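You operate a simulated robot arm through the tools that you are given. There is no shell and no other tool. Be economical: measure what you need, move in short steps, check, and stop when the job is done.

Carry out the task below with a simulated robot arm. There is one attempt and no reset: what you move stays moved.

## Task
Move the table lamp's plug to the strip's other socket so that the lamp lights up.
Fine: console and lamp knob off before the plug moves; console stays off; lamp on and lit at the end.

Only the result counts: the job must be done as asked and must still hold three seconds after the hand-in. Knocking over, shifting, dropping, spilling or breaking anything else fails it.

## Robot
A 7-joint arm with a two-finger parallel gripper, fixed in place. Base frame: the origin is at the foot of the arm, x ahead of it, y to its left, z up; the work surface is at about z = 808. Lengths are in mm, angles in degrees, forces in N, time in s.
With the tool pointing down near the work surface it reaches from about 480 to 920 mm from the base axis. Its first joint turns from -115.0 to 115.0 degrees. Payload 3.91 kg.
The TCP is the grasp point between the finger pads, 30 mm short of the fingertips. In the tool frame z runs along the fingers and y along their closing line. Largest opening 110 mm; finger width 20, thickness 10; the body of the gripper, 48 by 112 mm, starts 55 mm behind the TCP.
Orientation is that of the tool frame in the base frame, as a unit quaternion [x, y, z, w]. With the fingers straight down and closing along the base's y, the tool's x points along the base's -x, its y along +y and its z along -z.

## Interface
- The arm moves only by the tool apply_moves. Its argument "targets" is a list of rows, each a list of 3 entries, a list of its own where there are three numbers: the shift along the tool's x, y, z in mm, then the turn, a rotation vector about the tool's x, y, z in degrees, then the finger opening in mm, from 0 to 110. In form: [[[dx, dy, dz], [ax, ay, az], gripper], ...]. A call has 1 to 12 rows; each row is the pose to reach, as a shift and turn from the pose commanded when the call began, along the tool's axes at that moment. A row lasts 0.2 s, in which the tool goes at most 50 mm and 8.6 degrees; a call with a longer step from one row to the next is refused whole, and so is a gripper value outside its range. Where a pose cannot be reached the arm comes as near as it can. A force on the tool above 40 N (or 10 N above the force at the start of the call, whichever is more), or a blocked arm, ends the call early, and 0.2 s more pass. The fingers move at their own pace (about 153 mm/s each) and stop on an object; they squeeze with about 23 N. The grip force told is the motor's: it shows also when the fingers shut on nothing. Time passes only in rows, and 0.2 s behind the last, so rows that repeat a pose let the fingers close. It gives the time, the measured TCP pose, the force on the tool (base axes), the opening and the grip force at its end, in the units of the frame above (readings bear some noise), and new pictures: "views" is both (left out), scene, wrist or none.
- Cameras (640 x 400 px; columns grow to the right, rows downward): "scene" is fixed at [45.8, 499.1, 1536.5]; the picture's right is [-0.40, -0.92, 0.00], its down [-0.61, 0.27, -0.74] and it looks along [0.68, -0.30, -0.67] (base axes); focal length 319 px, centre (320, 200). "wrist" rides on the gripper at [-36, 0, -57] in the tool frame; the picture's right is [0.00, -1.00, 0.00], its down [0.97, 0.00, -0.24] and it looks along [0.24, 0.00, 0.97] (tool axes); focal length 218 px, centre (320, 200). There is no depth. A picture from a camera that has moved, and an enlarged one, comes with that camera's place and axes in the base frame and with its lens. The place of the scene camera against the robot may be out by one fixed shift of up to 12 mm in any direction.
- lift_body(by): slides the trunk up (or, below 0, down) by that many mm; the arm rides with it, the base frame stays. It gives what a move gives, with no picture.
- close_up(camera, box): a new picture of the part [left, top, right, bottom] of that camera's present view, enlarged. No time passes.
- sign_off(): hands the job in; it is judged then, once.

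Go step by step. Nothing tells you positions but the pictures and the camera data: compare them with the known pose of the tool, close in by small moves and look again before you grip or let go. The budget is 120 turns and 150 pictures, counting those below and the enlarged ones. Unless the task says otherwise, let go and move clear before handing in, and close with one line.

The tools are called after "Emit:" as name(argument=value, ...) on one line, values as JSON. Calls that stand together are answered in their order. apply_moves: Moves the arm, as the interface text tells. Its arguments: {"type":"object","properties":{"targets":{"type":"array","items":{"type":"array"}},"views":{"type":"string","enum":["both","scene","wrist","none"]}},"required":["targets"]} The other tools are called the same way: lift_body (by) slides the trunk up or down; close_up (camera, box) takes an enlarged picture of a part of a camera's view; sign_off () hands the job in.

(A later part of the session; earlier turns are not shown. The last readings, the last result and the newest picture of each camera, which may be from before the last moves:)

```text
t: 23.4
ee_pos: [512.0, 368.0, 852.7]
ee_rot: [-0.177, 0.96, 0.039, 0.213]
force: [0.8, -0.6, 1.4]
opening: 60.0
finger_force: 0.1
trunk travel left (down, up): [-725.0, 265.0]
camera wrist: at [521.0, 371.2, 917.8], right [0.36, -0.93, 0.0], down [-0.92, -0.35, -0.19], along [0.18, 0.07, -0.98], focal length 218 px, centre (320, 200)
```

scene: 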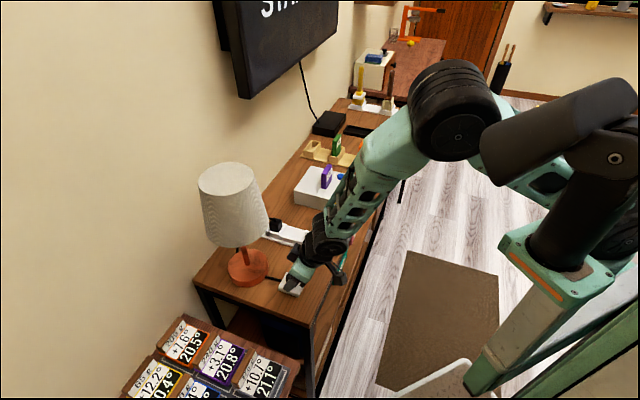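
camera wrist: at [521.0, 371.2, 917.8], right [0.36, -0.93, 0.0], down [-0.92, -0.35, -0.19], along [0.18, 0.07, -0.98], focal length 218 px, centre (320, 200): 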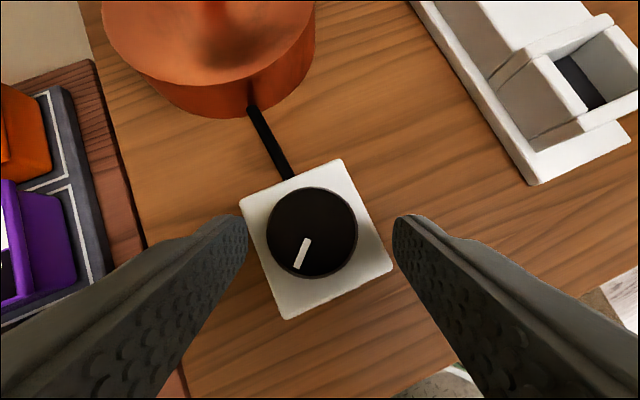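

The knob is at (524, 375) with the plate unmoved and the pointer about 45° round. I'll re-index the open fingers 48° back, grip and twist again.

Emit:
apply_moves(targets=[[[-1.1, -0.9, 0.5], [-3.38, 0, -7.25], 60], [[-2.2, -1.8, 1], [-6.76, 0, -14.5], 60], [[-3.3, -2.7, 1.5], [-10.14, 0, -21.74], 60], [[-4.4, -3.6, 2], [-13.5, 0, -29], 60], [[-5.4, -4.5, 2.5], [-16.9, 0, -36.2], 60], [[-6.4, -5.4, 3], [-20.3, 0, -43.5], 60]], views="wrist")

```text
t: 24.8
ee_pos: [521.4, 365.1, 852.1]
ee_rot: [-0.554, 0.803, 0.124, 0.18]
force: [-0.4, 1.0, 0.6]
opening: 60.2
finger_force: 0.0
trunk travel left (down, up): [-725.0, 265.0]
camera wrist: at [524.0, 375.0, 919.2], right [0.93, -0.36, 0.0], down [-0.35, -0.92, -0.2], along [0.07, 0.18, -0.98], focal length 218 px, centre (320, 200)
```

wrist: 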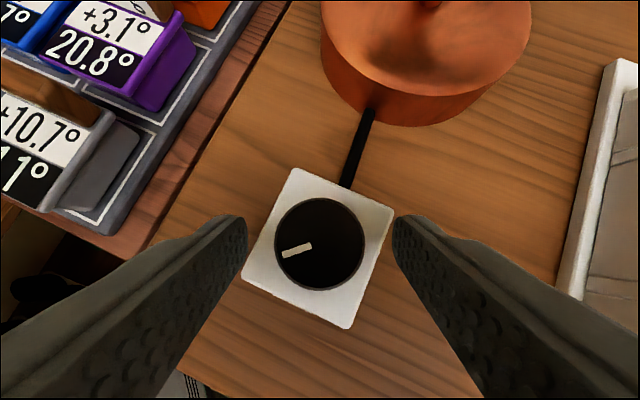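

The pointer is about 45° from ON. Gripping again and twisting another 48° clockwise.

Emit:
apply_moves(targets=[[[0, 0, 0], [0, 0, 0], 15], [[0, 0, 0], [0, 0, 0], 15], [[-0.1, 1.5, 0], [3.38, 0, 7.25], 15], [[-0.4, 2.95, 0.2], [6.76, 0, 14.5], 15], [[-0.8, 4.4, 0.4], [10.14, 0, 21.74], 15], [[-1.5, 5.7, 0.7], [13.5, 0, 29], 15], [[-2.3, 6.9, 1.1], [16.9, 0, 36.2], 15], [[-3.2, 8, 1.5], [20.3, 0, 43.5], 15], [[-3.2, 8, 1.5], [20.3, 0, 43.5], 60], [[-3.2, 8, 1.5], [20.3, 0, 43.5], 60]], views="wrist")

```text
t: 27.0
ee_pos: [514.9, 372.1, 853.0]
ee_rot: [-0.177, 0.96, 0.04, 0.215]
force: [-0.2, -0.8, -0.7]
opening: 60.1
finger_force: 0.1
trunk travel left (down, up): [-725.0, 265.0]
camera wrist: at [523.6, 375.8, 918.9], right [0.36, -0.93, 0.0], down [-0.92, -0.35, -0.2], along [0.18, 0.07, -0.98], focal length 218 px, centre (320, 200)
```

wrist: 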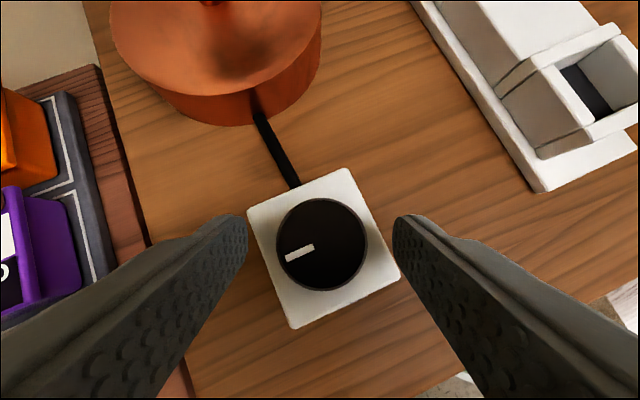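

The pointer is now 90° from ON. To verify this is the off stop, I'll index back 24° and try a further small twist.

Emit:
apply_moves(targets=[[[-0.3, -1.5, 0.1], [-3.38, 0, -7.25], 60], [[-0.5, -3, 0.2], [-6.76, 0, -14.5], 60], [[-0.8, -4.4, 0.4], [-10.14, 0, -21.74], 60], [[-0.8, -4.4, 0.4], [-10.14, 0, -21.74], 15], [[-0.8, -4.4, 0.4], [-10.14, 0, -21.74], 15], [[-0.5, -3, 0.2], [-6.76, 0, -14.5], 15], [[-0.3, -1.5, 0.1], [-3.38, 0, -7.25], 15], [[0, 0, 0], [0, 0, 0], 15], [[0, 0, 0], [0, 0, 0], 60], [[0, 0, 0], [0, 0, 0], 60]], views="wrist")

```text
t: 29.2
ee_pos: [513.4, 372.6, 853.4]
ee_rot: [-0.178, 0.959, 0.041, 0.216]
force: [0.9, -0.7, 0.5]
opening: 60.1
finger_force: 0.0
trunk travel left (down, up): [-725.0, 265.0]
camera wrist: at [523.0, 376.1, 918.9], right [0.36, -0.93, 0.0], down [-0.92, -0.35, -0.2], along [0.18, 0.07, -0.98], focal length 218 px, centre (320, 200)
```

wrist: 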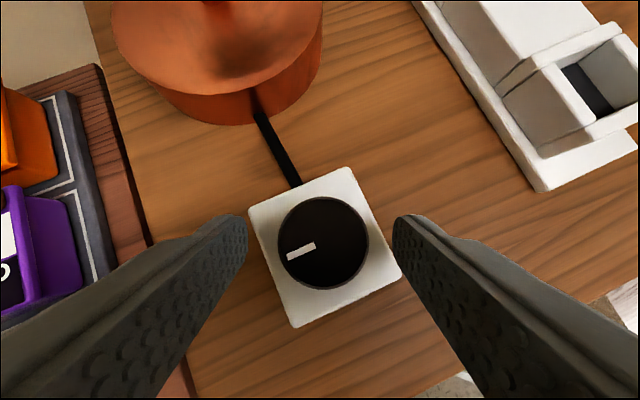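

The knob doesn't go further, so it is at its OFF stop. Now I'll back away from the knob, untilt, and go round the lamp to view the plug.

Emit:
apply_moves(targets=[[[0, 0, -40], [0, 0, 0], 70], [[0, 0, -80], [0, 0, 0], 70], [[0, 0, -110], [0, 0, 0], 70], [[0, 0, -110], [0, 8.3, 0], 70], [[0, 0, -110], [0, 16.6, 0], 70], [[0, 0, -110], [0, 25, 0], 70]], views="none")

Emit:
apply_moves(targets=[[[-18, -37, -19], [0, 0, 8.25], 70], [[-36, -75, -38], [0, 0, 16.5], 70], [[-53, -112, -57], [0, 0, 24.75], 70], [[-88, -111, -57], [0, 0, 33], 70], [[-123, -110, -57], [0, 0, 41.25], 70], [[-158, -109, -57], [0, 0, 49.5], 70], [[-194, -108, -57], [0, 0, 57.75], 70], [[-194, -108, -57], [0, 0, 66], 70]])

```text
t: 30.0
ee_pos: [534.4, 267.0, 876.7]
ee_rot: [-0.125, 0.97, -0.062, 0.2]
force: [-0.3, -0.1, -0.2]
opening: 70.0
finger_force: 0.1
trunk travel left (down, up): [-725.0, 265.0]
stopped in row 4: the arm was blocked; the commanded pose is now the measured one
```

```text
t: 31.8
ee_pos: [705.0, 223.4, 1018.3]
ee_rot: [0.421, 0.883, 0.06, 0.2]
force: [0.4, 0.0, 0.0]
opening: 69.9
finger_force: 0.1
trunk travel left (down, up): [-725.0, 265.0]
camera wrist: at [704.2, 199.9, 1081.1], right [-0.72, -0.64, -0.27], down [-0.64, 0.76, -0.07], along [0.25, 0.12, -0.96], focal length 218 px, centre (320, 200)
```

scene: 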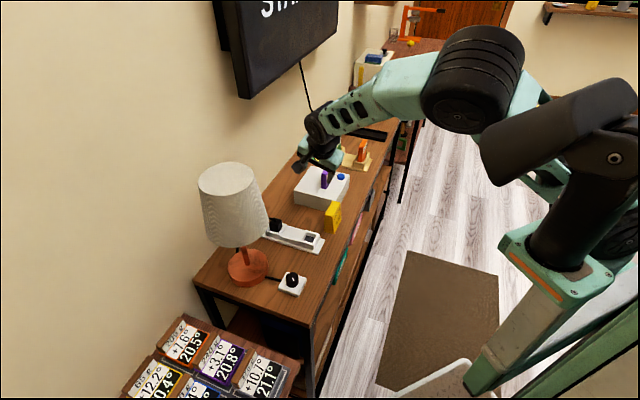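
wrist: 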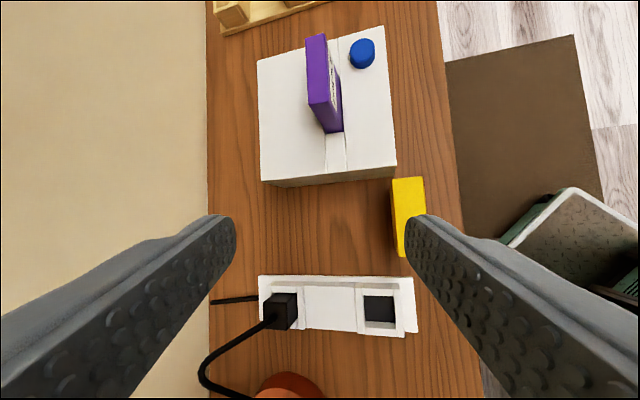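

The arm hit a joint limit and swung on a different path, but nothing appears disturbed. I'll straighten the tool to point down here, with yaw aligned to the strip.

Emit:
apply_moves(targets=[[[0, 0, 0], [5.1, 6.2, -2], 70], [[0, 0, 0], [10.2, 12.5, -3.9], 70], [[0, 0, 0], [15.3, 18.7, -5.9], 70]])

Emit:
close_up(camera="scene", box=[190, 150, 370, 310])

```text
t: 32.6
ee_pos: [706.4, 224.7, 1020.7]
ee_rot: [0.382, 0.924, -0.001, -0.002]
force: [-1.3, 0.3, -0.6]
opening: 69.9
finger_force: 0.1
trunk travel left (down, up): [-725.0, 265.0]
camera wrist: at [733.0, 198.6, 1076.6], right [-0.71, -0.71, 0.0], down [-0.69, 0.69, 0.24], along [-0.17, 0.17, -0.97], focal length 218 px, centre (320, 200)
```

scene: 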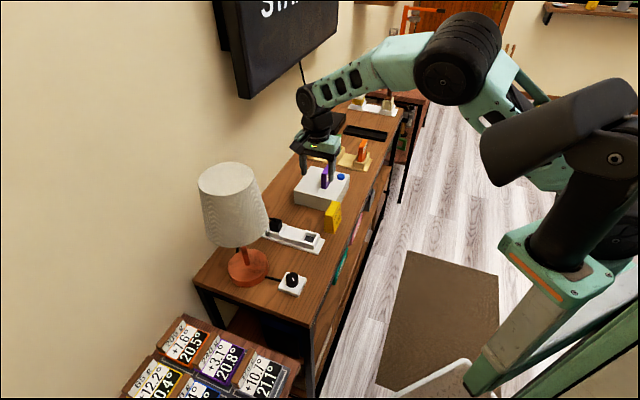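
wrist: 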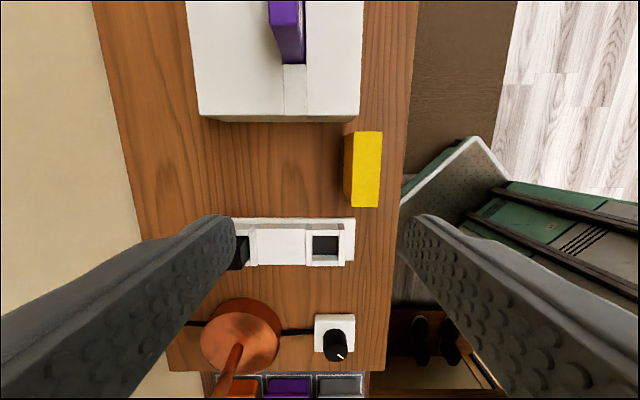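

```text
2.50 times, centred on (280, 230) of scene
camera zoom: at [45.8, 499.1, 1536.5], right [-0.4, -0.92, 0.0], down [-0.61, 0.27, -0.74], along [0.68, -0.3, -0.67], focal length 798 px, centre (420, 125)
```

zoom: 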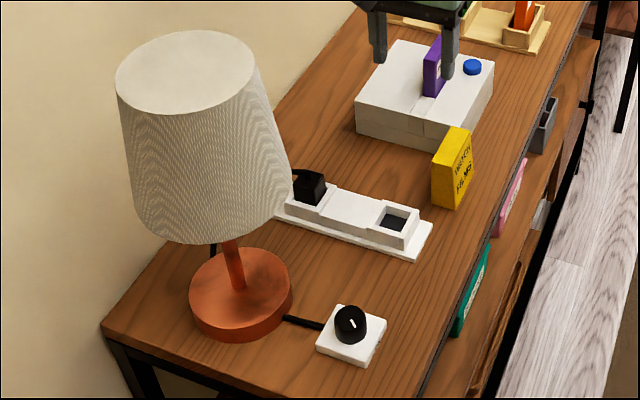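

Checking that the knob, lamp and LED are unchanged after the swing.

Emit:
close_up(camera="scene", box=[270, 260, 320, 300])

Emit:
close_up(camera="scene", box=[240, 180, 370, 260])

```text
10.00 times, centred on (295, 280) of scene
camera zoom: at [45.8, 499.1, 1536.5], right [-0.4, -0.92, 0.0], down [-0.61, 0.27, -0.74], along [0.68, -0.3, -0.67], focal length 3192 px, centre (570, -600)
```

zoom: 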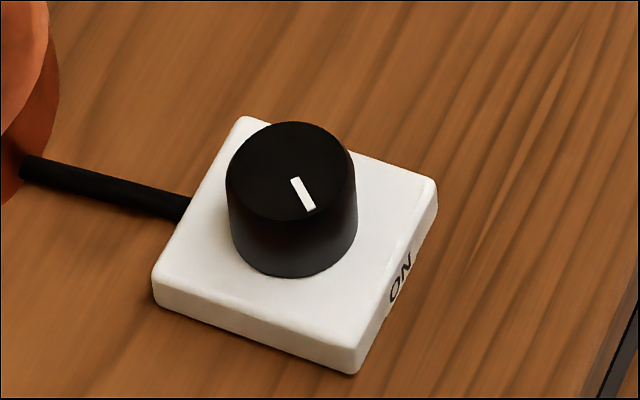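

```text
4.92 times, centred on (305, 220) of scene
camera zoom: at [45.8, 499.1, 1536.5], right [-0.4, -0.92, 0.0], down [-0.61, 0.27, -0.74], along [0.68, -0.3, -0.67], focal length 1572 px, centre (394, 102)
```

zoom: 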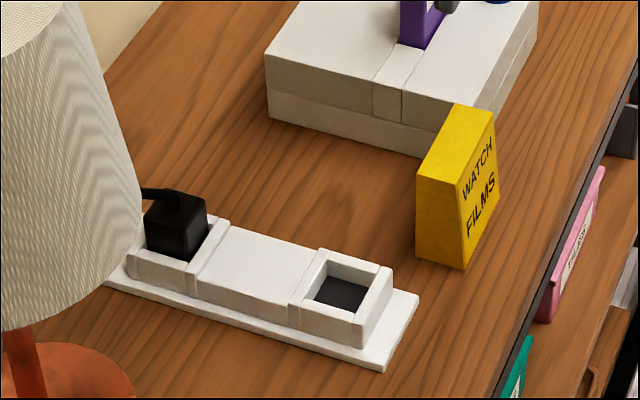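

The sideways swing pushed the knob back to about 45°; the plate itself hasn't moved. I'll retrace my earlier good path and turn it fully off again.

Emit:
apply_moves(targets=[[[15, -0.5, 0], [0, 0, -7.5], 70], [[30, -1, 0], [0, 0, -15], 70], [[45, -2, 10], [0, 0, -22.5], 70], [[60, -3, 20], [0, 0, -30], 70], [[75, -3, 35], [0, 0, -37.5], 70], [[88, -3.5, 50], [0, 0, -45], 70]], views="none")

Emit:
apply_moves(targets=[[[25, 10, 0], [0, 0, -7.5], 70], [[50, 20, 0], [0, 0, -15], 70], [[75, 30, 0], [0, 0, -22.5], 70], [[100, 40, 0], [0, 0, -30], 70], [[125, 51, 0], [0, 0, -37.5], 70], [[146, 61, 0], [0, 0, -45], 70]], views="none")

Emit:
apply_moves(targets=[[[0, 0, 0], [0, -8.3, 0], 70], [[0, 0, 10], [0, -16.6, 0], 70], [[0, 0, 29], [0, -25, 0], 70]], views="wrist")

```text
t: 34.0
ee_pos: [643.2, 283.2, 970.4]
ee_rot: [0.0, 1.0, -0.001, 0.0]
force: [-0.2, 0.4, -0.7]
opening: 70.1
finger_force: 0.1
trunk travel left (down, up): [-725.0, 265.0]
```

```text
t: 35.4
ee_pos: [496.3, 342.0, 970.7]
ee_rot: [-0.384, 0.923, 0.0, -0.001]
force: [1.4, -0.4, -0.5]
opening: 70.1
finger_force: 0.0
trunk travel left (down, up): [-725.0, 265.0]
```

```text
t: 36.2
ee_pos: [495.1, 343.0, 941.3]
ee_rot: [-0.374, 0.902, 0.082, 0.199]
force: [0.1, -0.5, 0.5]
opening: 69.8
finger_force: 0.1
trunk travel left (down, up): [-725.0, 265.0]
camera wrist: at [502.6, 349.0, 1007.3], right [0.71, -0.71, 0.0], down [-0.69, -0.69, -0.19], along [0.13, 0.14, -0.98], focal length 218 px, centre (320, 200)
```

wrist: 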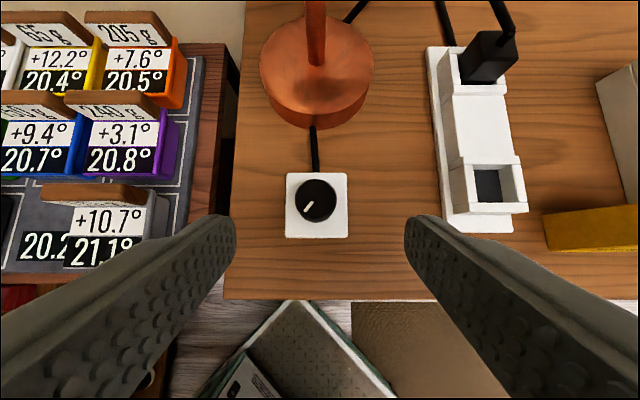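

Approaching the knob again, rotating the open fingers +24°, then gripping.

Emit:
apply_moves(targets=[[[2.6, 0.8, 32], [0, 0, 0], 70], [[5.2, 1.5, 63], [0, 0, 0], 60], [[7.8, 2.3, 94.6], [0, 0, 0], 60], [[7.6, 0.8, 94.6], [-3.38, 0, -7.25], 60], [[7.3, -0.6, 94.8], [-6.76, 0, -14.5], 60], [[7, -2.1, 95], [-10.14, 0, -21.74], 60], [[7, -2.1, 95], [-10.14, 0, -21.74], 15], [[7, -2.1, 95], [-10.14, 0, -21.74], 15]], views="wrist")

```text
t: 38.0
ee_pos: [520.0, 365.5, 853.4]
ee_rot: [-0.554, 0.804, 0.123, 0.176]
force: [-9.0, 2.5, -1.7]
opening: 33.2
finger_force: 45.0
trunk travel left (down, up): [-725.0, 265.0]
camera wrist: at [523.9, 374.3, 917.6], right [0.93, -0.36, 0.0], down [-0.35, -0.92, -0.19], along [0.07, 0.18, -0.98], focal length 218 px, centre (320, 200)
```

wrist: 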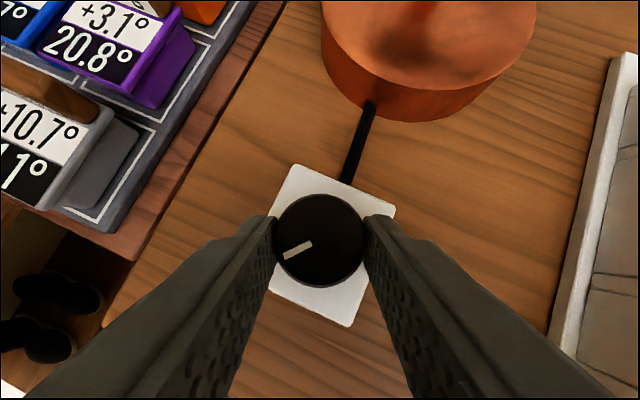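

Gripped. Twisting 48° clockwise, releasing, then rotating the open fingers back to 0° before retreating.

Emit:
apply_moves(targets=[[[-0.1, 1.5, 0], [3.38, 0, 7.25], 15], [[-0.4, 2.95, 0.2], [6.76, 0, 14.5], 15], [[-0.8, 4.4, 0.4], [10.14, 0, 21.74], 15], [[-1.5, 5.7, 0.7], [13.5, 0, 29], 15], [[-2.3, 6.9, 1.1], [16.9, 0, 36.2], 15], [[-3.2, 8, 1.5], [20.3, 0, 43.5], 15], [[-3.2, 8, 1.5], [20.3, 0, 43.5], 60], [[-3.2, 8, 1.5], [20.3, 0, 43.5], 60], [[-2.3, 6.9, 1.1], [16.9, 0, 36.2], 60], [[-1.5, 5.7, 0.7], [13.5, 0, 29], 60], [[-0.8, 4.4, 0.4], [10.14, 0, 21.74], 60]], views="wrist")

```text
t: 40.4
ee_pos: [516.3, 368.2, 853.5]
ee_rot: [-0.374, 0.902, 0.082, 0.199]
force: [-1.1, 0.8, -1.0]
opening: 60.0
finger_force: 0.1
trunk travel left (down, up): [-725.0, 265.0]
camera wrist: at [523.2, 375.1, 918.3], right [0.71, -0.71, 0.0], down [-0.69, -0.7, -0.19], along [0.13, 0.13, -0.98], focal length 218 px, centre (320, 200)
```

wrist: 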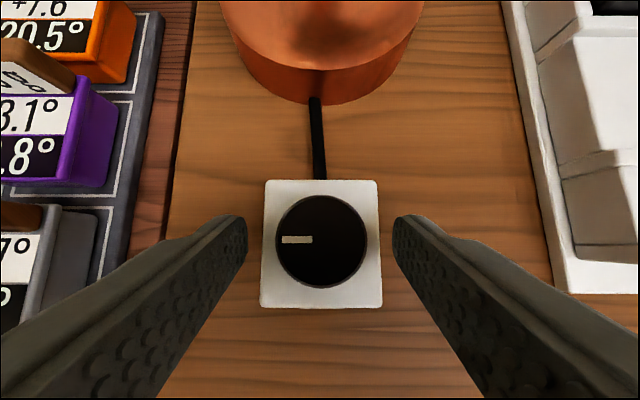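

The pointer is at 90° (OFF). Retreating along the approach axis in a short step first.

Emit:
apply_moves(targets=[[[0, 0, -25], [0, 0, 0], 60], [[-3, 0, -50], [0, 0, 0], 60], [[-8, 0, -94], [0, 0, 0], 60]], views="wrist")

```text
t: 41.2
ee_pos: [496.7, 343.6, 942.1]
ee_rot: [-0.374, 0.902, 0.082, 0.198]
force: [-0.2, 0.2, -0.3]
opening: 59.8
finger_force: 0.1
trunk travel left (down, up): [-725.0, 265.0]
camera wrist: at [503.0, 351.1, 1007.3], right [0.71, -0.71, 0.0], down [-0.69, -0.69, -0.19], along [0.13, 0.13, -0.98], focal length 218 px, centre (320, 200)
```

wrist: 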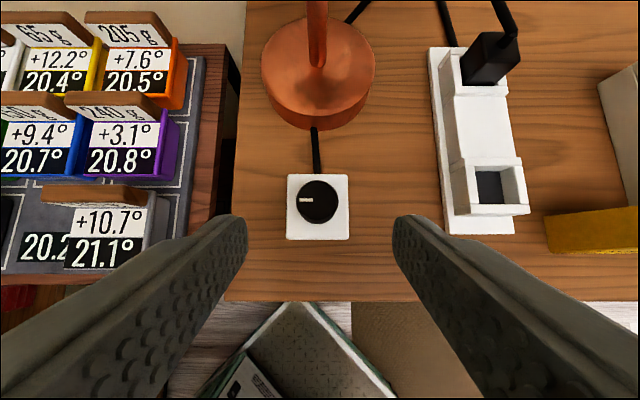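

The knob stays OFF. I'll retrace to the neutral pose and go on to view the plug with the yaw along the strip.

Emit:
apply_moves(targets=[[[0, 0, 0], [0, 8.3, 0], 60], [[0, 0, -10], [0, 16.6, 0], 60], [[0, 0, -29], [0, 25, 0], 60]], views="none")

Emit:
apply_moves(targets=[[[-10, -24, 0], [0, 0, 7.5], 60], [[-20, -48, 0], [0, 0, 15], 60], [[-30, -72, 0], [0, 0, 22.5], 60], [[-40, -96, 0], [0, 0, 30], 60], [[-50, -120, 0], [0, 0, 37.5], 60], [[-61, -146, 0], [0, 0, 45], 60]], views="none")

Emit:
apply_moves(targets=[[[-14, 0, -8], [0, 0, 7.5], 60], [[-28, 0, -16], [0, 0, 15], 60], [[-42, 10, -24], [0, 0, 22.5], 60], [[-56, 20, -33], [0, 0, 30], 60], [[-70, 30, -33], [0, 0, 37.5], 60], [[-79, 40, -33], [0, 0, 45], 60]], views="both")

Emit:
close_up(camera="scene", box=[240, 180, 340, 300])

```text
t: 42.0
ee_pos: [486.0, 336.1, 966.7]
ee_rot: [-0.383, 0.924, -0.001, -0.003]
force: [0.9, -0.9, -0.1]
opening: 60.0
finger_force: 0.1
trunk travel left (down, up): [-725.0, 265.0]
```

```text
t: 43.4
ee_pos: [631.5, 275.7, 966.8]
ee_rot: [0.001, 1.0, 0.0, -0.001]
force: [0.0, 0.0, 0.2]
opening: 60.2
finger_force: 0.1
trunk travel left (down, up): [-725.0, 265.0]
```

```text
t: 44.8
ee_pos: [712.3, 316.8, 1000.3]
ee_rot: [0.383, 0.924, -0.002, 0.0]
force: [0.6, 0.1, 0.5]
opening: 60.0
finger_force: 0.1
trunk travel left (down, up): [-725.0, 265.0]
camera wrist: at [738.3, 291.8, 1056.6], right [-0.71, -0.71, 0.0], down [-0.68, 0.69, 0.24], along [-0.17, 0.17, -0.97], focal length 218 px, centre (320, 200)
```

scene: 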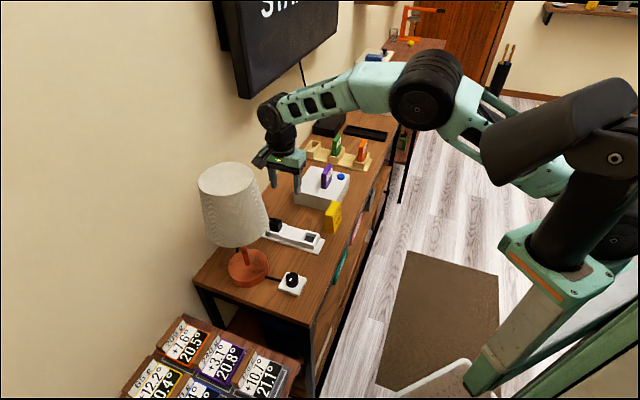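
wrist: 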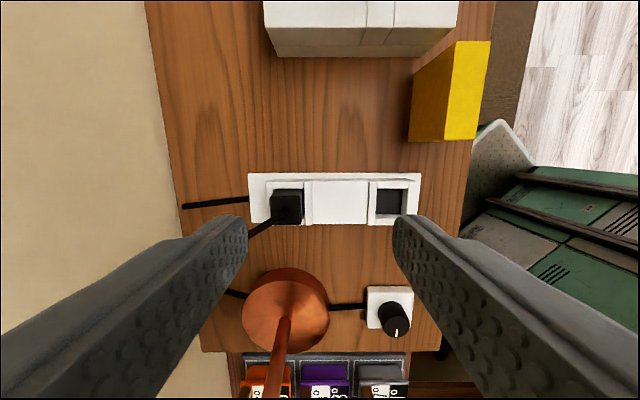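

```text
3.33 times, centred on (290, 240) of scene
camera zoom: at [45.8, 499.1, 1536.5], right [-0.4, -0.92, 0.0], down [-0.61, 0.27, -0.74], along [0.68, -0.3, -0.67], focal length 1064 px, centre (420, 67)
```

zoom: 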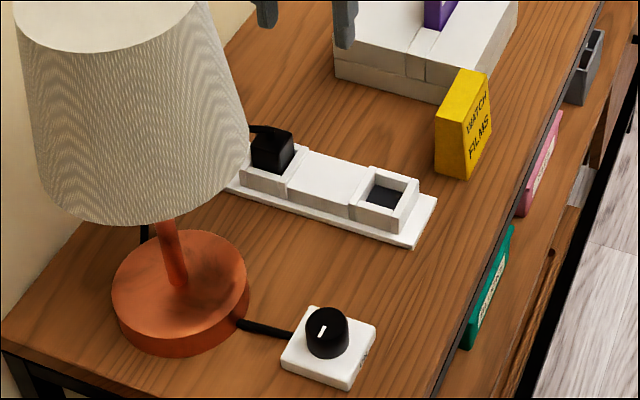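

The console LED and the knob are both off. The plug top is at about (721, 358, 842). I'll centre above it and lower part way, biased slightly away from the cable.

Emit:
apply_moves(targets=[[[9, 18, 0], [0, 0, 0], 60], [[18.6, 35.6, 0], [0, 0, 0], 60], [[18.6, 35.6, 40], [0, 0, 0], 60], [[18.6, 35.6, 80], [0, 0, 0], 60], [[18.6, 35.6, 100], [0, 0, 0], 60]])

Emit:
close_up(camera="scene", box=[220, 150, 340, 270])

```text
t: 45.7
ee_pos: [731.7, 349.7, 957.3]
ee_rot: [0.389, 0.921, 0.003, 0.003]
force: [8.6, -2.6, -1.6]
opening: 60.1
finger_force: 0.0
trunk travel left (down, up): [-725.0, 265.0]
stopped in row 4: the force on the tool passed its limit (the readings are from after the stop); the commanded pose is now the measured one
camera wrist: at [756.5, 324.1, 1012.8], right [-0.72, -0.7, -0.01], down [-0.68, 0.69, 0.24], along [-0.16, 0.17, -0.97], focal length 218 px, centre (320, 200)
```

scene: 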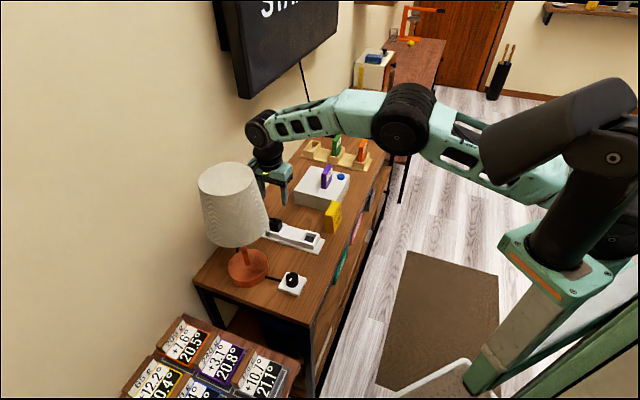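
wrist: 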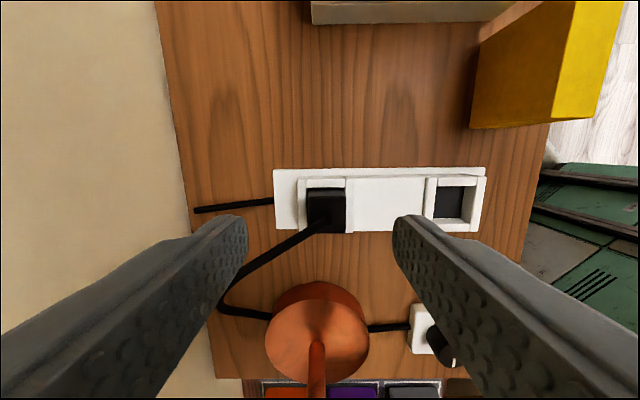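

```text
3.33 times, centred on (280, 210) of scene
camera zoom: at [45.8, 499.1, 1536.5], right [-0.4, -0.92, 0.0], down [-0.61, 0.27, -0.74], along [0.68, -0.3, -0.67], focal length 1064 px, centre (453, 167)
```

zoom: 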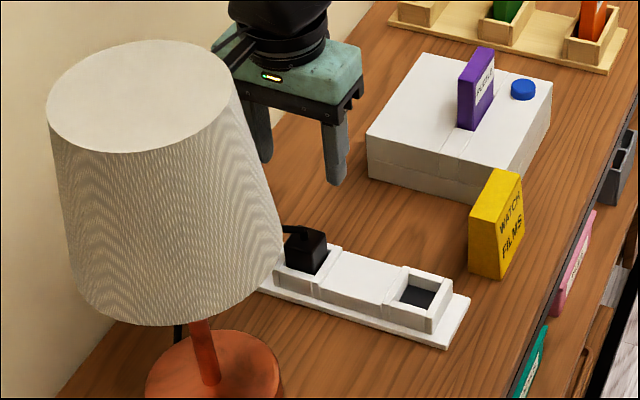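

The bracket on the tool's +x side lightly touched the shade; the lamp's position in the picture hasn't changed. I'll back away and use the yaw that points the bracket to the room (closing line across the strip).

Emit:
apply_moves(targets=[[[-15, 0, 0], [0, 0, 0], 60], [[-35, -10, -15], [0, 0, 0], 60], [[-41, -50, -35], [0, 0, 0], 60], [[-41, -85, -55], [0, 0, 0], 60], [[-41, -101, -55], [0, 0, 0], 60]], views="none")

Emit:
apply_moves(targets=[[[0, 0, 0], [0, 0, -8.3], 60], [[0, 0, 0], [0, 0, -16.6], 60], [[0, 0, 0], [0, 0, -24.9], 60], [[0, 0, 0], [0, 0, -33.2], 60], [[0, 0, 0], [0, 0, -41.5], 60], [[0, 0, 0], [0, 0, -49.8], 60], [[0, 0, 0], [0, 0, -58.1], 60], [[0, 0, 0], [0, 0, -66.4], 60], [[0, 0, 0], [0, 0, -74.7], 60], [[0, 0, 0], [0, 0, -83], 60], [[0, 0, 0], [0, 0, -90.7], 60]])

Emit:
close_up(camera="scene", box=[190, 150, 370, 310])

```text
t: 46.9
ee_pos: [686.0, 248.5, 1010.4]
ee_rot: [0.389, 0.921, 0.004, 0.003]
force: [0.0, -0.4, -0.3]
opening: 60.0
finger_force: 0.2
trunk travel left (down, up): [-725.0, 265.0]
```

```text
t: 49.3
ee_pos: [684.9, 249.3, 1010.2]
ee_rot: [-0.385, 0.923, 0.001, 0.004]
force: [0.4, -0.4, 0.9]
opening: 60.0
finger_force: 0.1
trunk travel left (down, up): [-725.0, 265.0]
camera wrist: at [711.7, 275.6, 1067.5], right [0.71, -0.7, 0.0], down [-0.69, -0.69, 0.23], along [-0.16, -0.17, -0.97], focal length 218 px, centre (320, 200)
```

scene: 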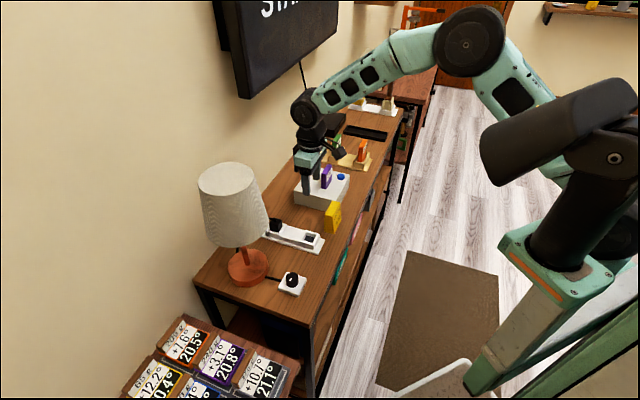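
wrist: 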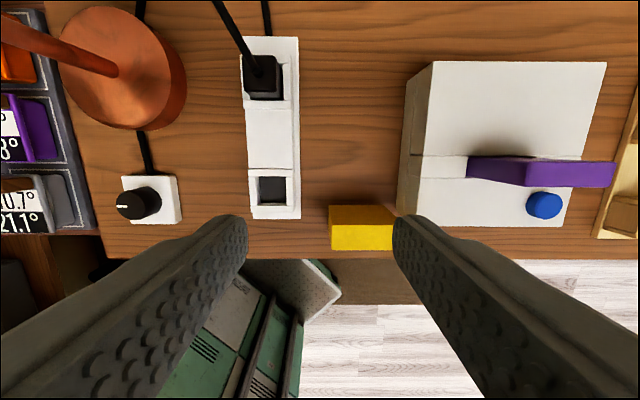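

```text
2.50 times, centred on (280, 230) of scene
camera zoom: at [45.8, 499.1, 1536.5], right [-0.4, -0.92, 0.0], down [-0.61, 0.27, -0.74], along [0.68, -0.3, -0.67], focal length 798 px, centre (420, 125)
```

zoom: 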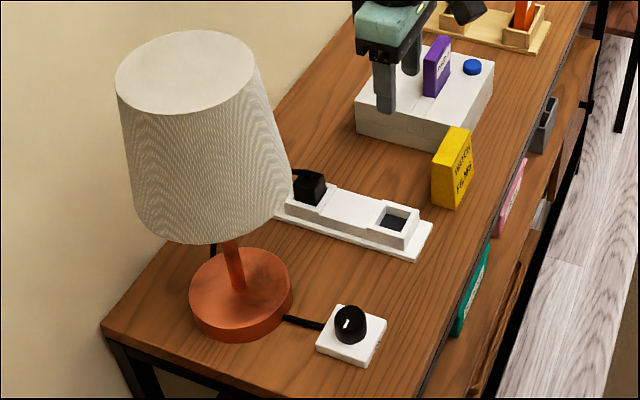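

The lamp is unmoved. Now I'll centre above the plug with this yaw and lower to z ≈ 905.

Emit:
apply_moves(targets=[[[-33, 17, 0], [0, 0, 0], 60], [[-66, 34, 0], [0, 0, 0], 60], [[-99, 51, 0], [0, 0, 0], 60], [[-99, 51, 35], [0, 0, 0], 60], [[-99, 51, 70], [0, 0, 0], 60], [[-99, 51, 105], [0, 0, 0], 60]])

Emit:
close_up(camera="scene", box=[220, 150, 340, 270])

```text
t: 50.7
ee_pos: [721.2, 356.2, 908.7]
ee_rot: [-0.383, 0.924, 0.001, 0.005]
force: [0.4, -1.1, 0.0]
opening: 59.8
finger_force: 0.1
trunk travel left (down, up): [-725.0, 265.0]
camera wrist: at [747.0, 382.9, 965.2], right [0.71, -0.71, 0.0], down [-0.69, -0.69, 0.23], along [-0.16, -0.17, -0.97], focal length 218 px, centre (320, 200)
```

scene: 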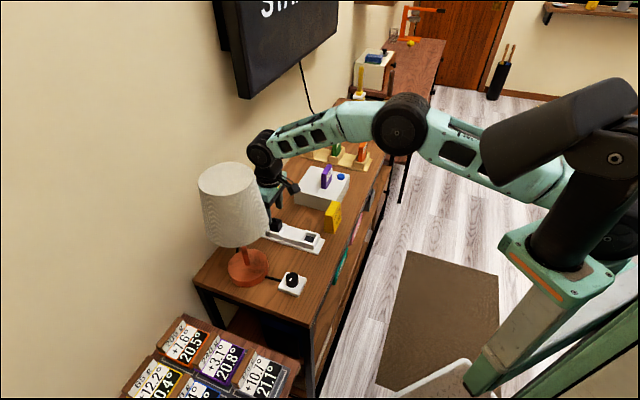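
wrist: 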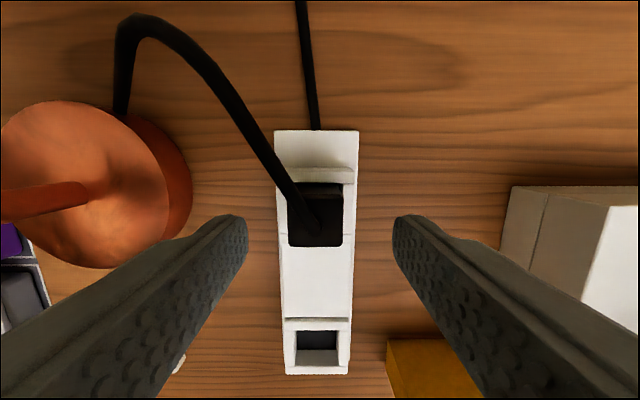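

```text
3.33 times, centred on (280, 210) of scene
camera zoom: at [45.8, 499.1, 1536.5], right [-0.4, -0.92, 0.0], down [-0.61, 0.27, -0.74], along [0.68, -0.3, -0.67], focal length 1064 px, centre (453, 167)
```

zoom: 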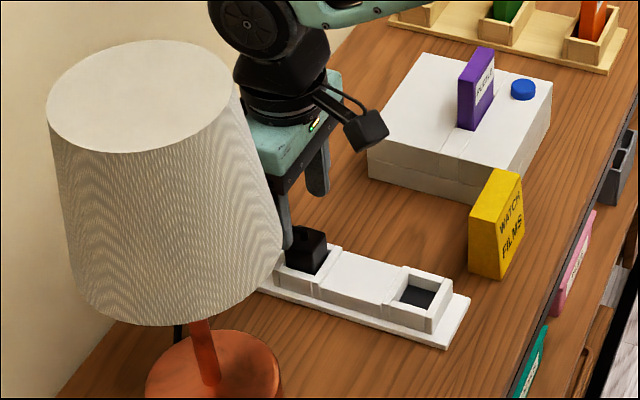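

Clear of the shade, and the plug lies between the fingers with the cable leaving toward the wall. I'll correct a few mm and lower so the tips are around plug height.

Emit:
apply_moves(targets=[[[5, 2, 15], [0, 0, 0], 60], [[5, 2, 30], [0, 0, 0], 60], [[5, 2, 44], [0, 0, 0], 60]])

Emit:
close_up(camera="scene", box=[240, 190, 340, 260])

```text
t: 51.5
ee_pos: [718.0, 356.0, 862.8]
ee_rot: [-0.384, 0.923, 0.001, 0.004]
force: [0.5, -0.3, -0.6]
opening: 60.2
finger_force: 0.1
trunk travel left (down, up): [-725.0, 265.0]
camera wrist: at [742.6, 380.8, 919.3], right [0.71, -0.71, 0.0], down [-0.69, -0.69, 0.23], along [-0.16, -0.17, -0.97], focal length 218 px, centre (320, 200)
```

scene: 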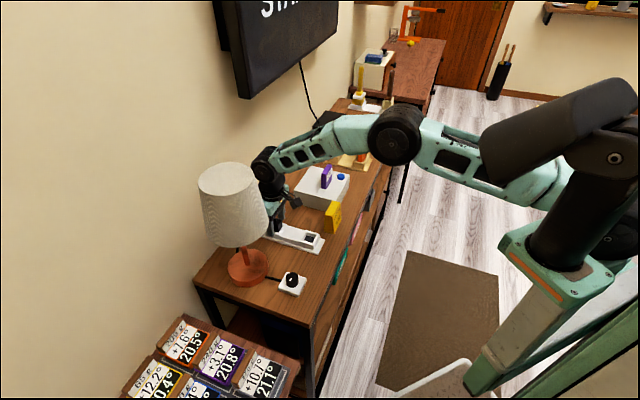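
wrist: 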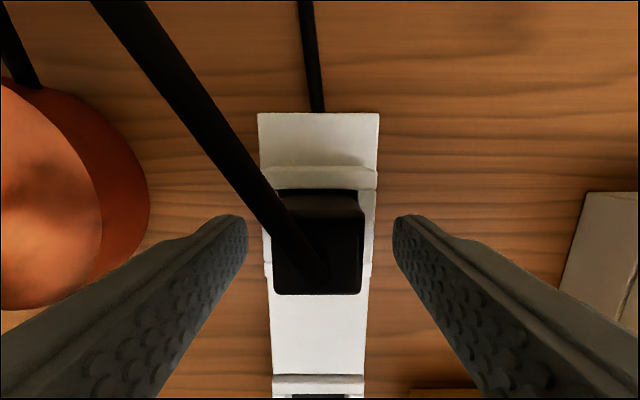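

```text
5.71 times, centred on (290, 225) of scene
camera zoom: at [45.8, 499.1, 1536.5], right [-0.4, -0.92, 0.0], down [-0.61, 0.27, -0.74], along [0.68, -0.3, -0.67], focal length 1824 px, centre (491, 57)
```

zoom: 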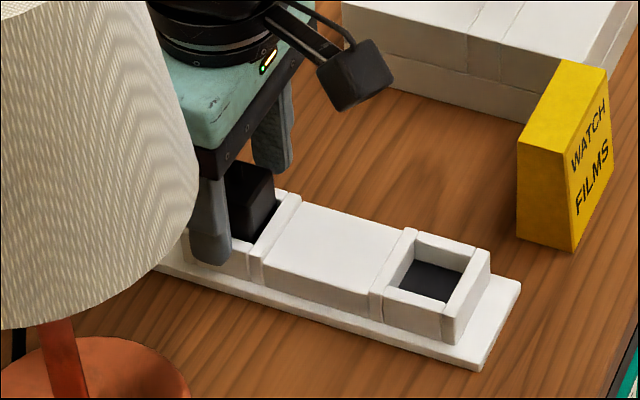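

The plug is centred between the fingers. Closing to see at what width they stop (about 32 mm for the plug, about 46 mm for the rim).

Emit:
apply_moves(targets=[[[0, 0, 0], [0, 0, 0], 40], [[0, 0, 0], [0, 0, 0], 15], [[0, 0, 0], [0, 0, 0], 15]], views="wrist")

Emit:
close_up(camera="scene", box=[240, 190, 340, 260])

```text
t: 52.3
ee_pos: [716.5, 354.7, 862.2]
ee_rot: [-0.383, 0.924, 0.001, 0.005]
force: [-0.5, 0.0, -0.1]
opening: 29.2
finger_force: 23.3
trunk travel left (down, up): [-725.0, 265.0]
camera wrist: at [742.7, 380.8, 919.3], right [0.71, -0.71, 0.0], down [-0.69, -0.69, 0.23], along [-0.16, -0.17, -0.97], focal length 218 px, centre (320, 200)
```

wrist: 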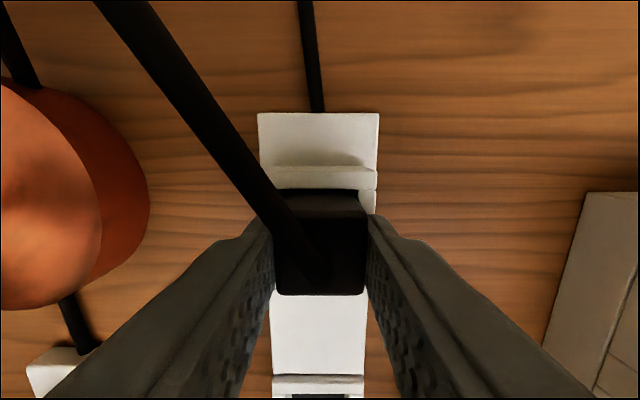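

```text
5.71 times, centred on (290, 225) of scene
camera zoom: at [45.8, 499.1, 1536.5], right [-0.4, -0.92, 0.0], down [-0.61, 0.27, -0.74], along [0.68, -0.3, -0.67], focal length 1824 px, centre (491, 57)
```

zoom: 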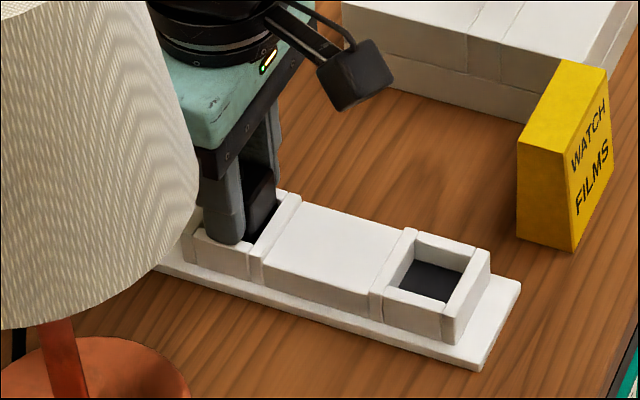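

The plug is held at 29 mm. Lifting slowly straight up.

Emit:
apply_moves(targets=[[[0, 0, -4], [0, 0, 0], 15], [[0, 0, -8], [0, 0, 0], 15], [[0, 0, -14], [0, 0, 0], 15], [[0, 0, -22], [0, 0, 0], 15], [[0, 0, -32], [0, 0, 0], 15], [[0, 0, -45], [0, 0, 0], 15]], views="wrist")

Emit:
close_up(camera="scene", box=[220, 170, 340, 270])

```text
t: 53.7
ee_pos: [714.8, 353.7, 909.5]
ee_rot: [-0.384, 0.923, 0.001, 0.004]
force: [0.0, 0.5, -0.4]
opening: 28.9
finger_force: 23.3
trunk travel left (down, up): [-725.0, 265.0]
camera wrist: at [741.2, 379.8, 965.5], right [0.71, -0.71, 0.0], down [-0.69, -0.69, 0.23], along [-0.16, -0.17, -0.97], focal length 218 px, centre (320, 200)
```

wrist: 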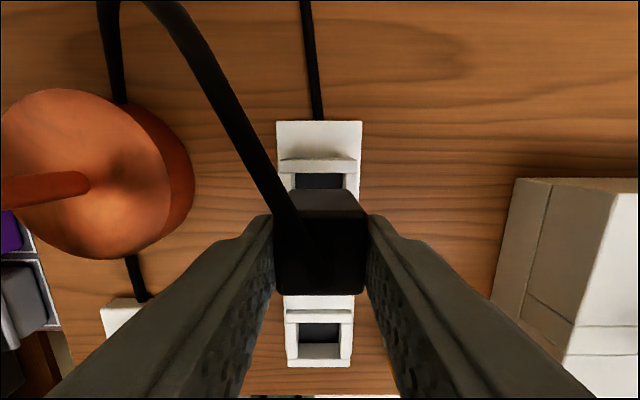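

```text
4.00 times, centred on (280, 220) of scene
camera zoom: at [45.8, 499.1, 1536.5], right [-0.4, -0.92, 0.0], down [-0.61, 0.27, -0.74], along [0.68, -0.3, -0.67], focal length 1277 px, centre (480, 120)
```

zoom: 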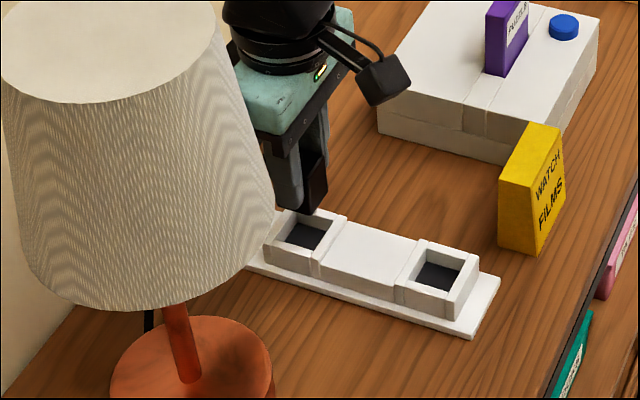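

The plug is free. I'll measure the socket pitch with a larger enlargement before travelling.

Emit:
close_up(camera="scene", box=[278, 215, 330, 248])

```text
12.12 times, centred on (304, 232) of scene
camera zoom: at [45.8, 499.1, 1536.5], right [-0.4, -0.92, 0.0], down [-0.61, 0.27, -0.74], along [0.68, -0.3, -0.67], focal length 3869 px, centre (514, -182)
```

zoom: 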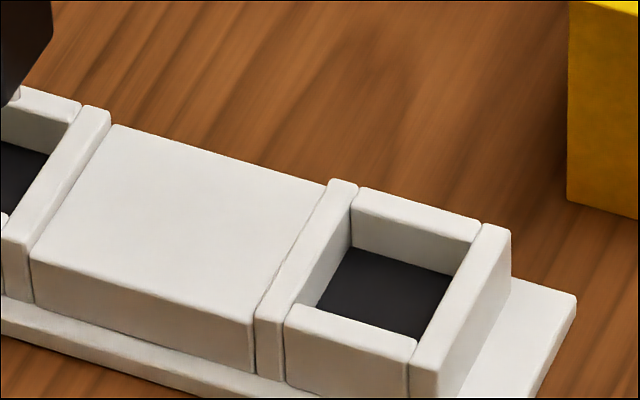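

Emit:
close_up(camera="scene", box=[258, 210, 310, 243])

```text
12.12 times, centred on (284, 226) of scene
camera zoom: at [45.8, 499.1, 1536.5], right [-0.4, -0.92, 0.0], down [-0.61, 0.27, -0.74], along [0.68, -0.3, -0.67], focal length 3869 px, centre (756, -121)
```

zoom: 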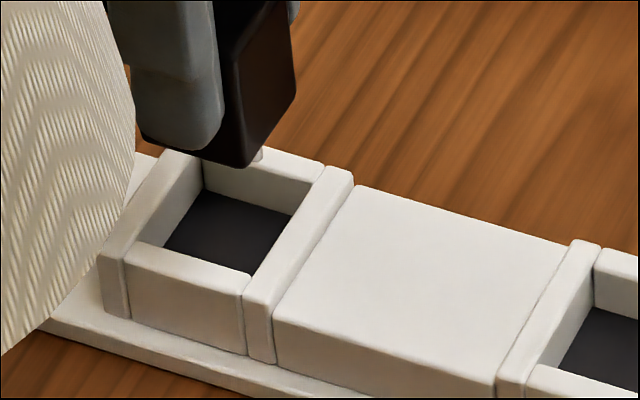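

The pitch between sockets comes out at about 108 mm, straight along the tool's x axis. Moving the plug over to the other socket at this height.

Emit:
apply_moves(targets=[[[20, 0, -5], [0, 0, 0], 15], [[42, 0, -5], [0, 0, 0], 15], [[64, 0, -5], [0, 0, 0], 15], [[86, 0, -5], [0, 0, 0], 15], [[108, 0, 0], [0, 0, 0], 15], [[108, 0, 0], [0, 0, 0], 15]])

Emit:
close_up(camera="scene", box=[278, 215, 330, 248])

```text
t: 55.1
ee_pos: [637.8, 276.5, 908.2]
ee_rot: [-0.384, 0.923, 0.001, 0.004]
force: [-0.5, -0.1, 0.0]
opening: 29.2
finger_force: 22.4
trunk travel left (down, up): [-725.0, 265.0]
camera wrist: at [663.6, 303.0, 963.8], right [0.71, -0.71, 0.0], down [-0.69, -0.69, 0.23], along [-0.16, -0.17, -0.97], focal length 218 px, centre (320, 200)
```

scene: 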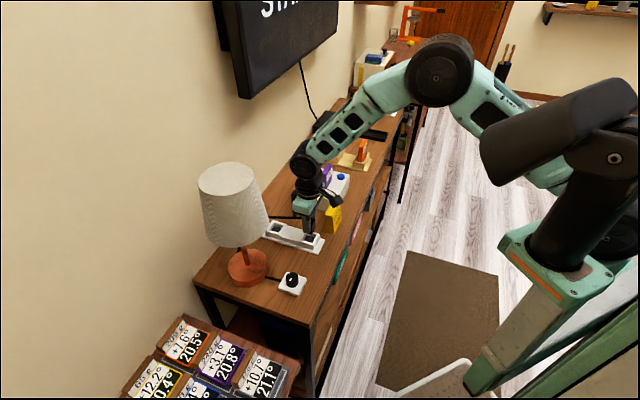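
wrist: 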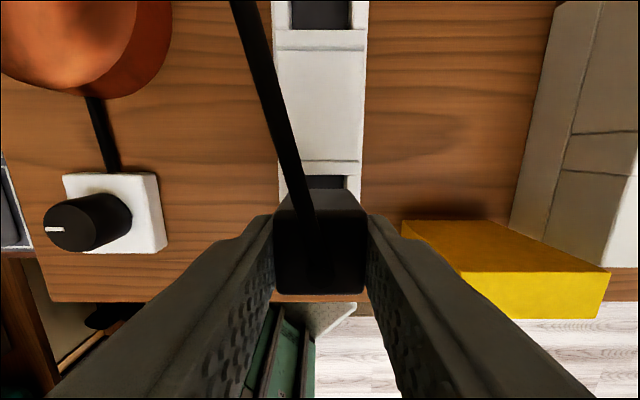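

```text
12.12 times, centred on (304, 232) of scene
camera zoom: at [45.8, 499.1, 1536.5], right [-0.4, -0.92, 0.0], down [-0.61, 0.27, -0.74], along [0.68, -0.3, -0.67], focal length 3869 px, centre (514, -182)
```

zoom: 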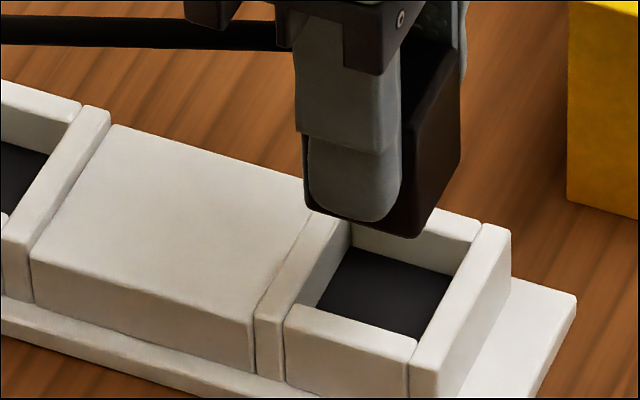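

The plug is above the front socket. Both views suggest about 2 mm correction away from the lamp side. I'll apply that and lower to just above the rim.

Emit:
apply_moves(targets=[[[0, -2, 6], [0, 0, 0], 15], [[0, -2, 12], [0, 0, 0], 15], [[0, -2, 17], [0, 0, 0], 15], [[0, -2, 17], [0, 0, 0], 15]], views="wrist")

Emit:
close_up(camera="scene", box=[278, 215, 330, 248])

Emit:
close_up(camera="wrist", box=[250, 120, 390, 220])

```text
t: 56.1
ee_pos: [640.3, 276.2, 890.4]
ee_rot: [-0.383, 0.924, 0.0, 0.004]
force: [0.6, 0.8, 0.4]
opening: 29.0
finger_force: 22.9
trunk travel left (down, up): [-725.0, 265.0]
camera wrist: at [666.3, 301.7, 947.0], right [0.71, -0.71, 0.0], down [-0.69, -0.69, 0.23], along [-0.16, -0.17, -0.97], focal length 218 px, centre (320, 200)
```

wrist: 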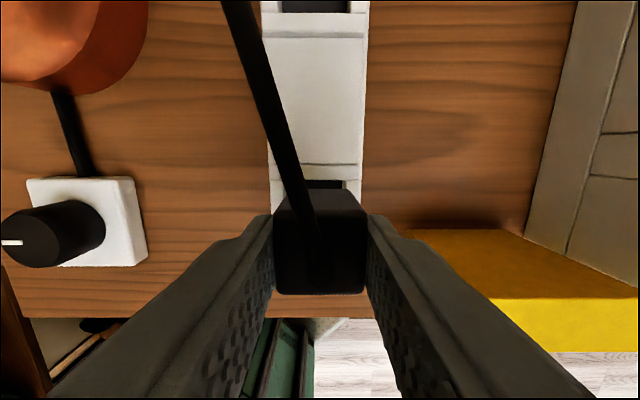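

```text
12.12 times, centred on (304, 232) of scene
camera zoom: at [45.8, 499.1, 1536.5], right [-0.4, -0.92, 0.0], down [-0.61, 0.27, -0.74], along [0.68, -0.3, -0.67], focal length 3869 px, centre (514, -182)
```

zoom: 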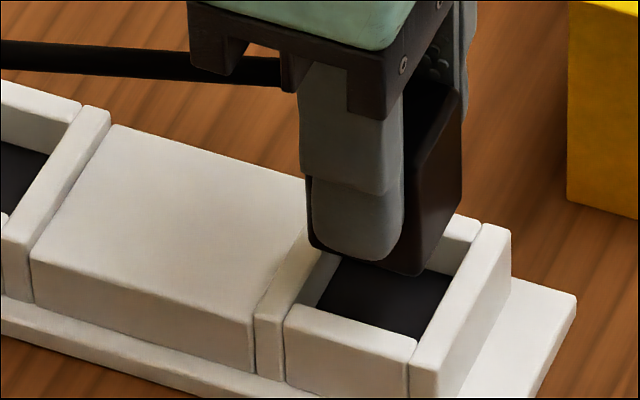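

```text
4.00 times, centred on (320, 170) of wrist
camera zoom: at [666.3, 301.7, 947.0], right [0.71, -0.71, 0.0], down [-0.69, -0.69, 0.23], along [-0.16, -0.17, -0.97], focal length 873 px, centre (320, 320)
```

zoom: 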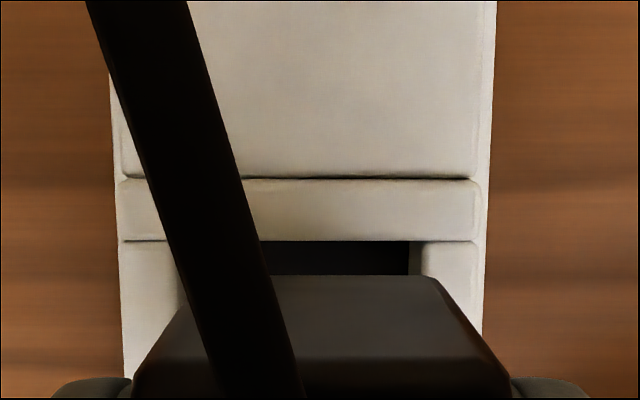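

With the pit visibly a few mm wider than the plug, I'll re-centre by 1 mm and lower in stages, watching the force.

Emit:
apply_moves(targets=[[[0, 1.2, 4], [0, 0, 0], 15], [[0, 1.2, 8], [0, 0, 0], 15], [[0, 1.2, 12], [0, 0, 0], 15], [[0, 1.2, 12], [0, 0, 0], 15]], views="wrist")

Emit:
close_up(camera="scene", box=[278, 215, 330, 248])

Emit:
close_up(camera="wrist", box=[250, 120, 390, 220])

```text
t: 57.1
ee_pos: [639.8, 277.0, 878.7]
ee_rot: [-0.384, 0.923, 0.001, 0.004]
force: [-0.3, 0.6, -1.3]
opening: 29.0
finger_force: 23.1
trunk travel left (down, up): [-725.0, 265.0]
camera wrist: at [665.7, 302.7, 935.3], right [0.71, -0.71, 0.0], down [-0.69, -0.69, 0.23], along [-0.16, -0.17, -0.97], focal length 218 px, centre (320, 200)
```

wrist: 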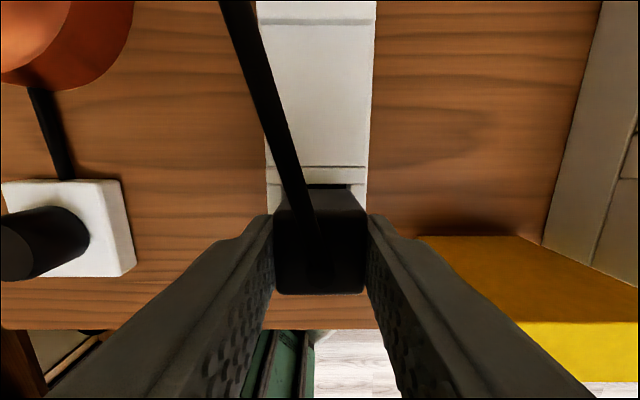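

```text
12.12 times, centred on (304, 232) of scene
camera zoom: at [45.8, 499.1, 1536.5], right [-0.4, -0.92, 0.0], down [-0.61, 0.27, -0.74], along [0.68, -0.3, -0.67], focal length 3869 px, centre (514, -182)
```

zoom: 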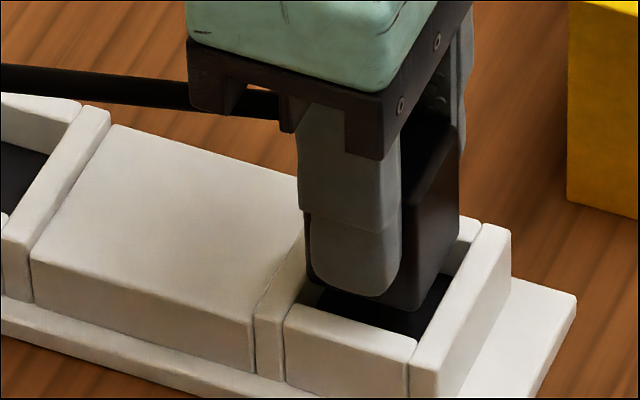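

```text
4.00 times, centred on (320, 170) of wrist
camera zoom: at [665.7, 302.7, 935.3], right [0.71, -0.71, 0.0], down [-0.69, -0.69, 0.23], along [-0.16, -0.17, -0.97], focal length 873 px, centre (320, 320)
```

zoom: 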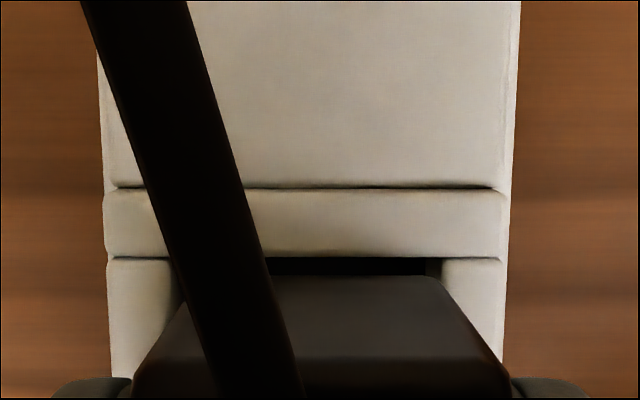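

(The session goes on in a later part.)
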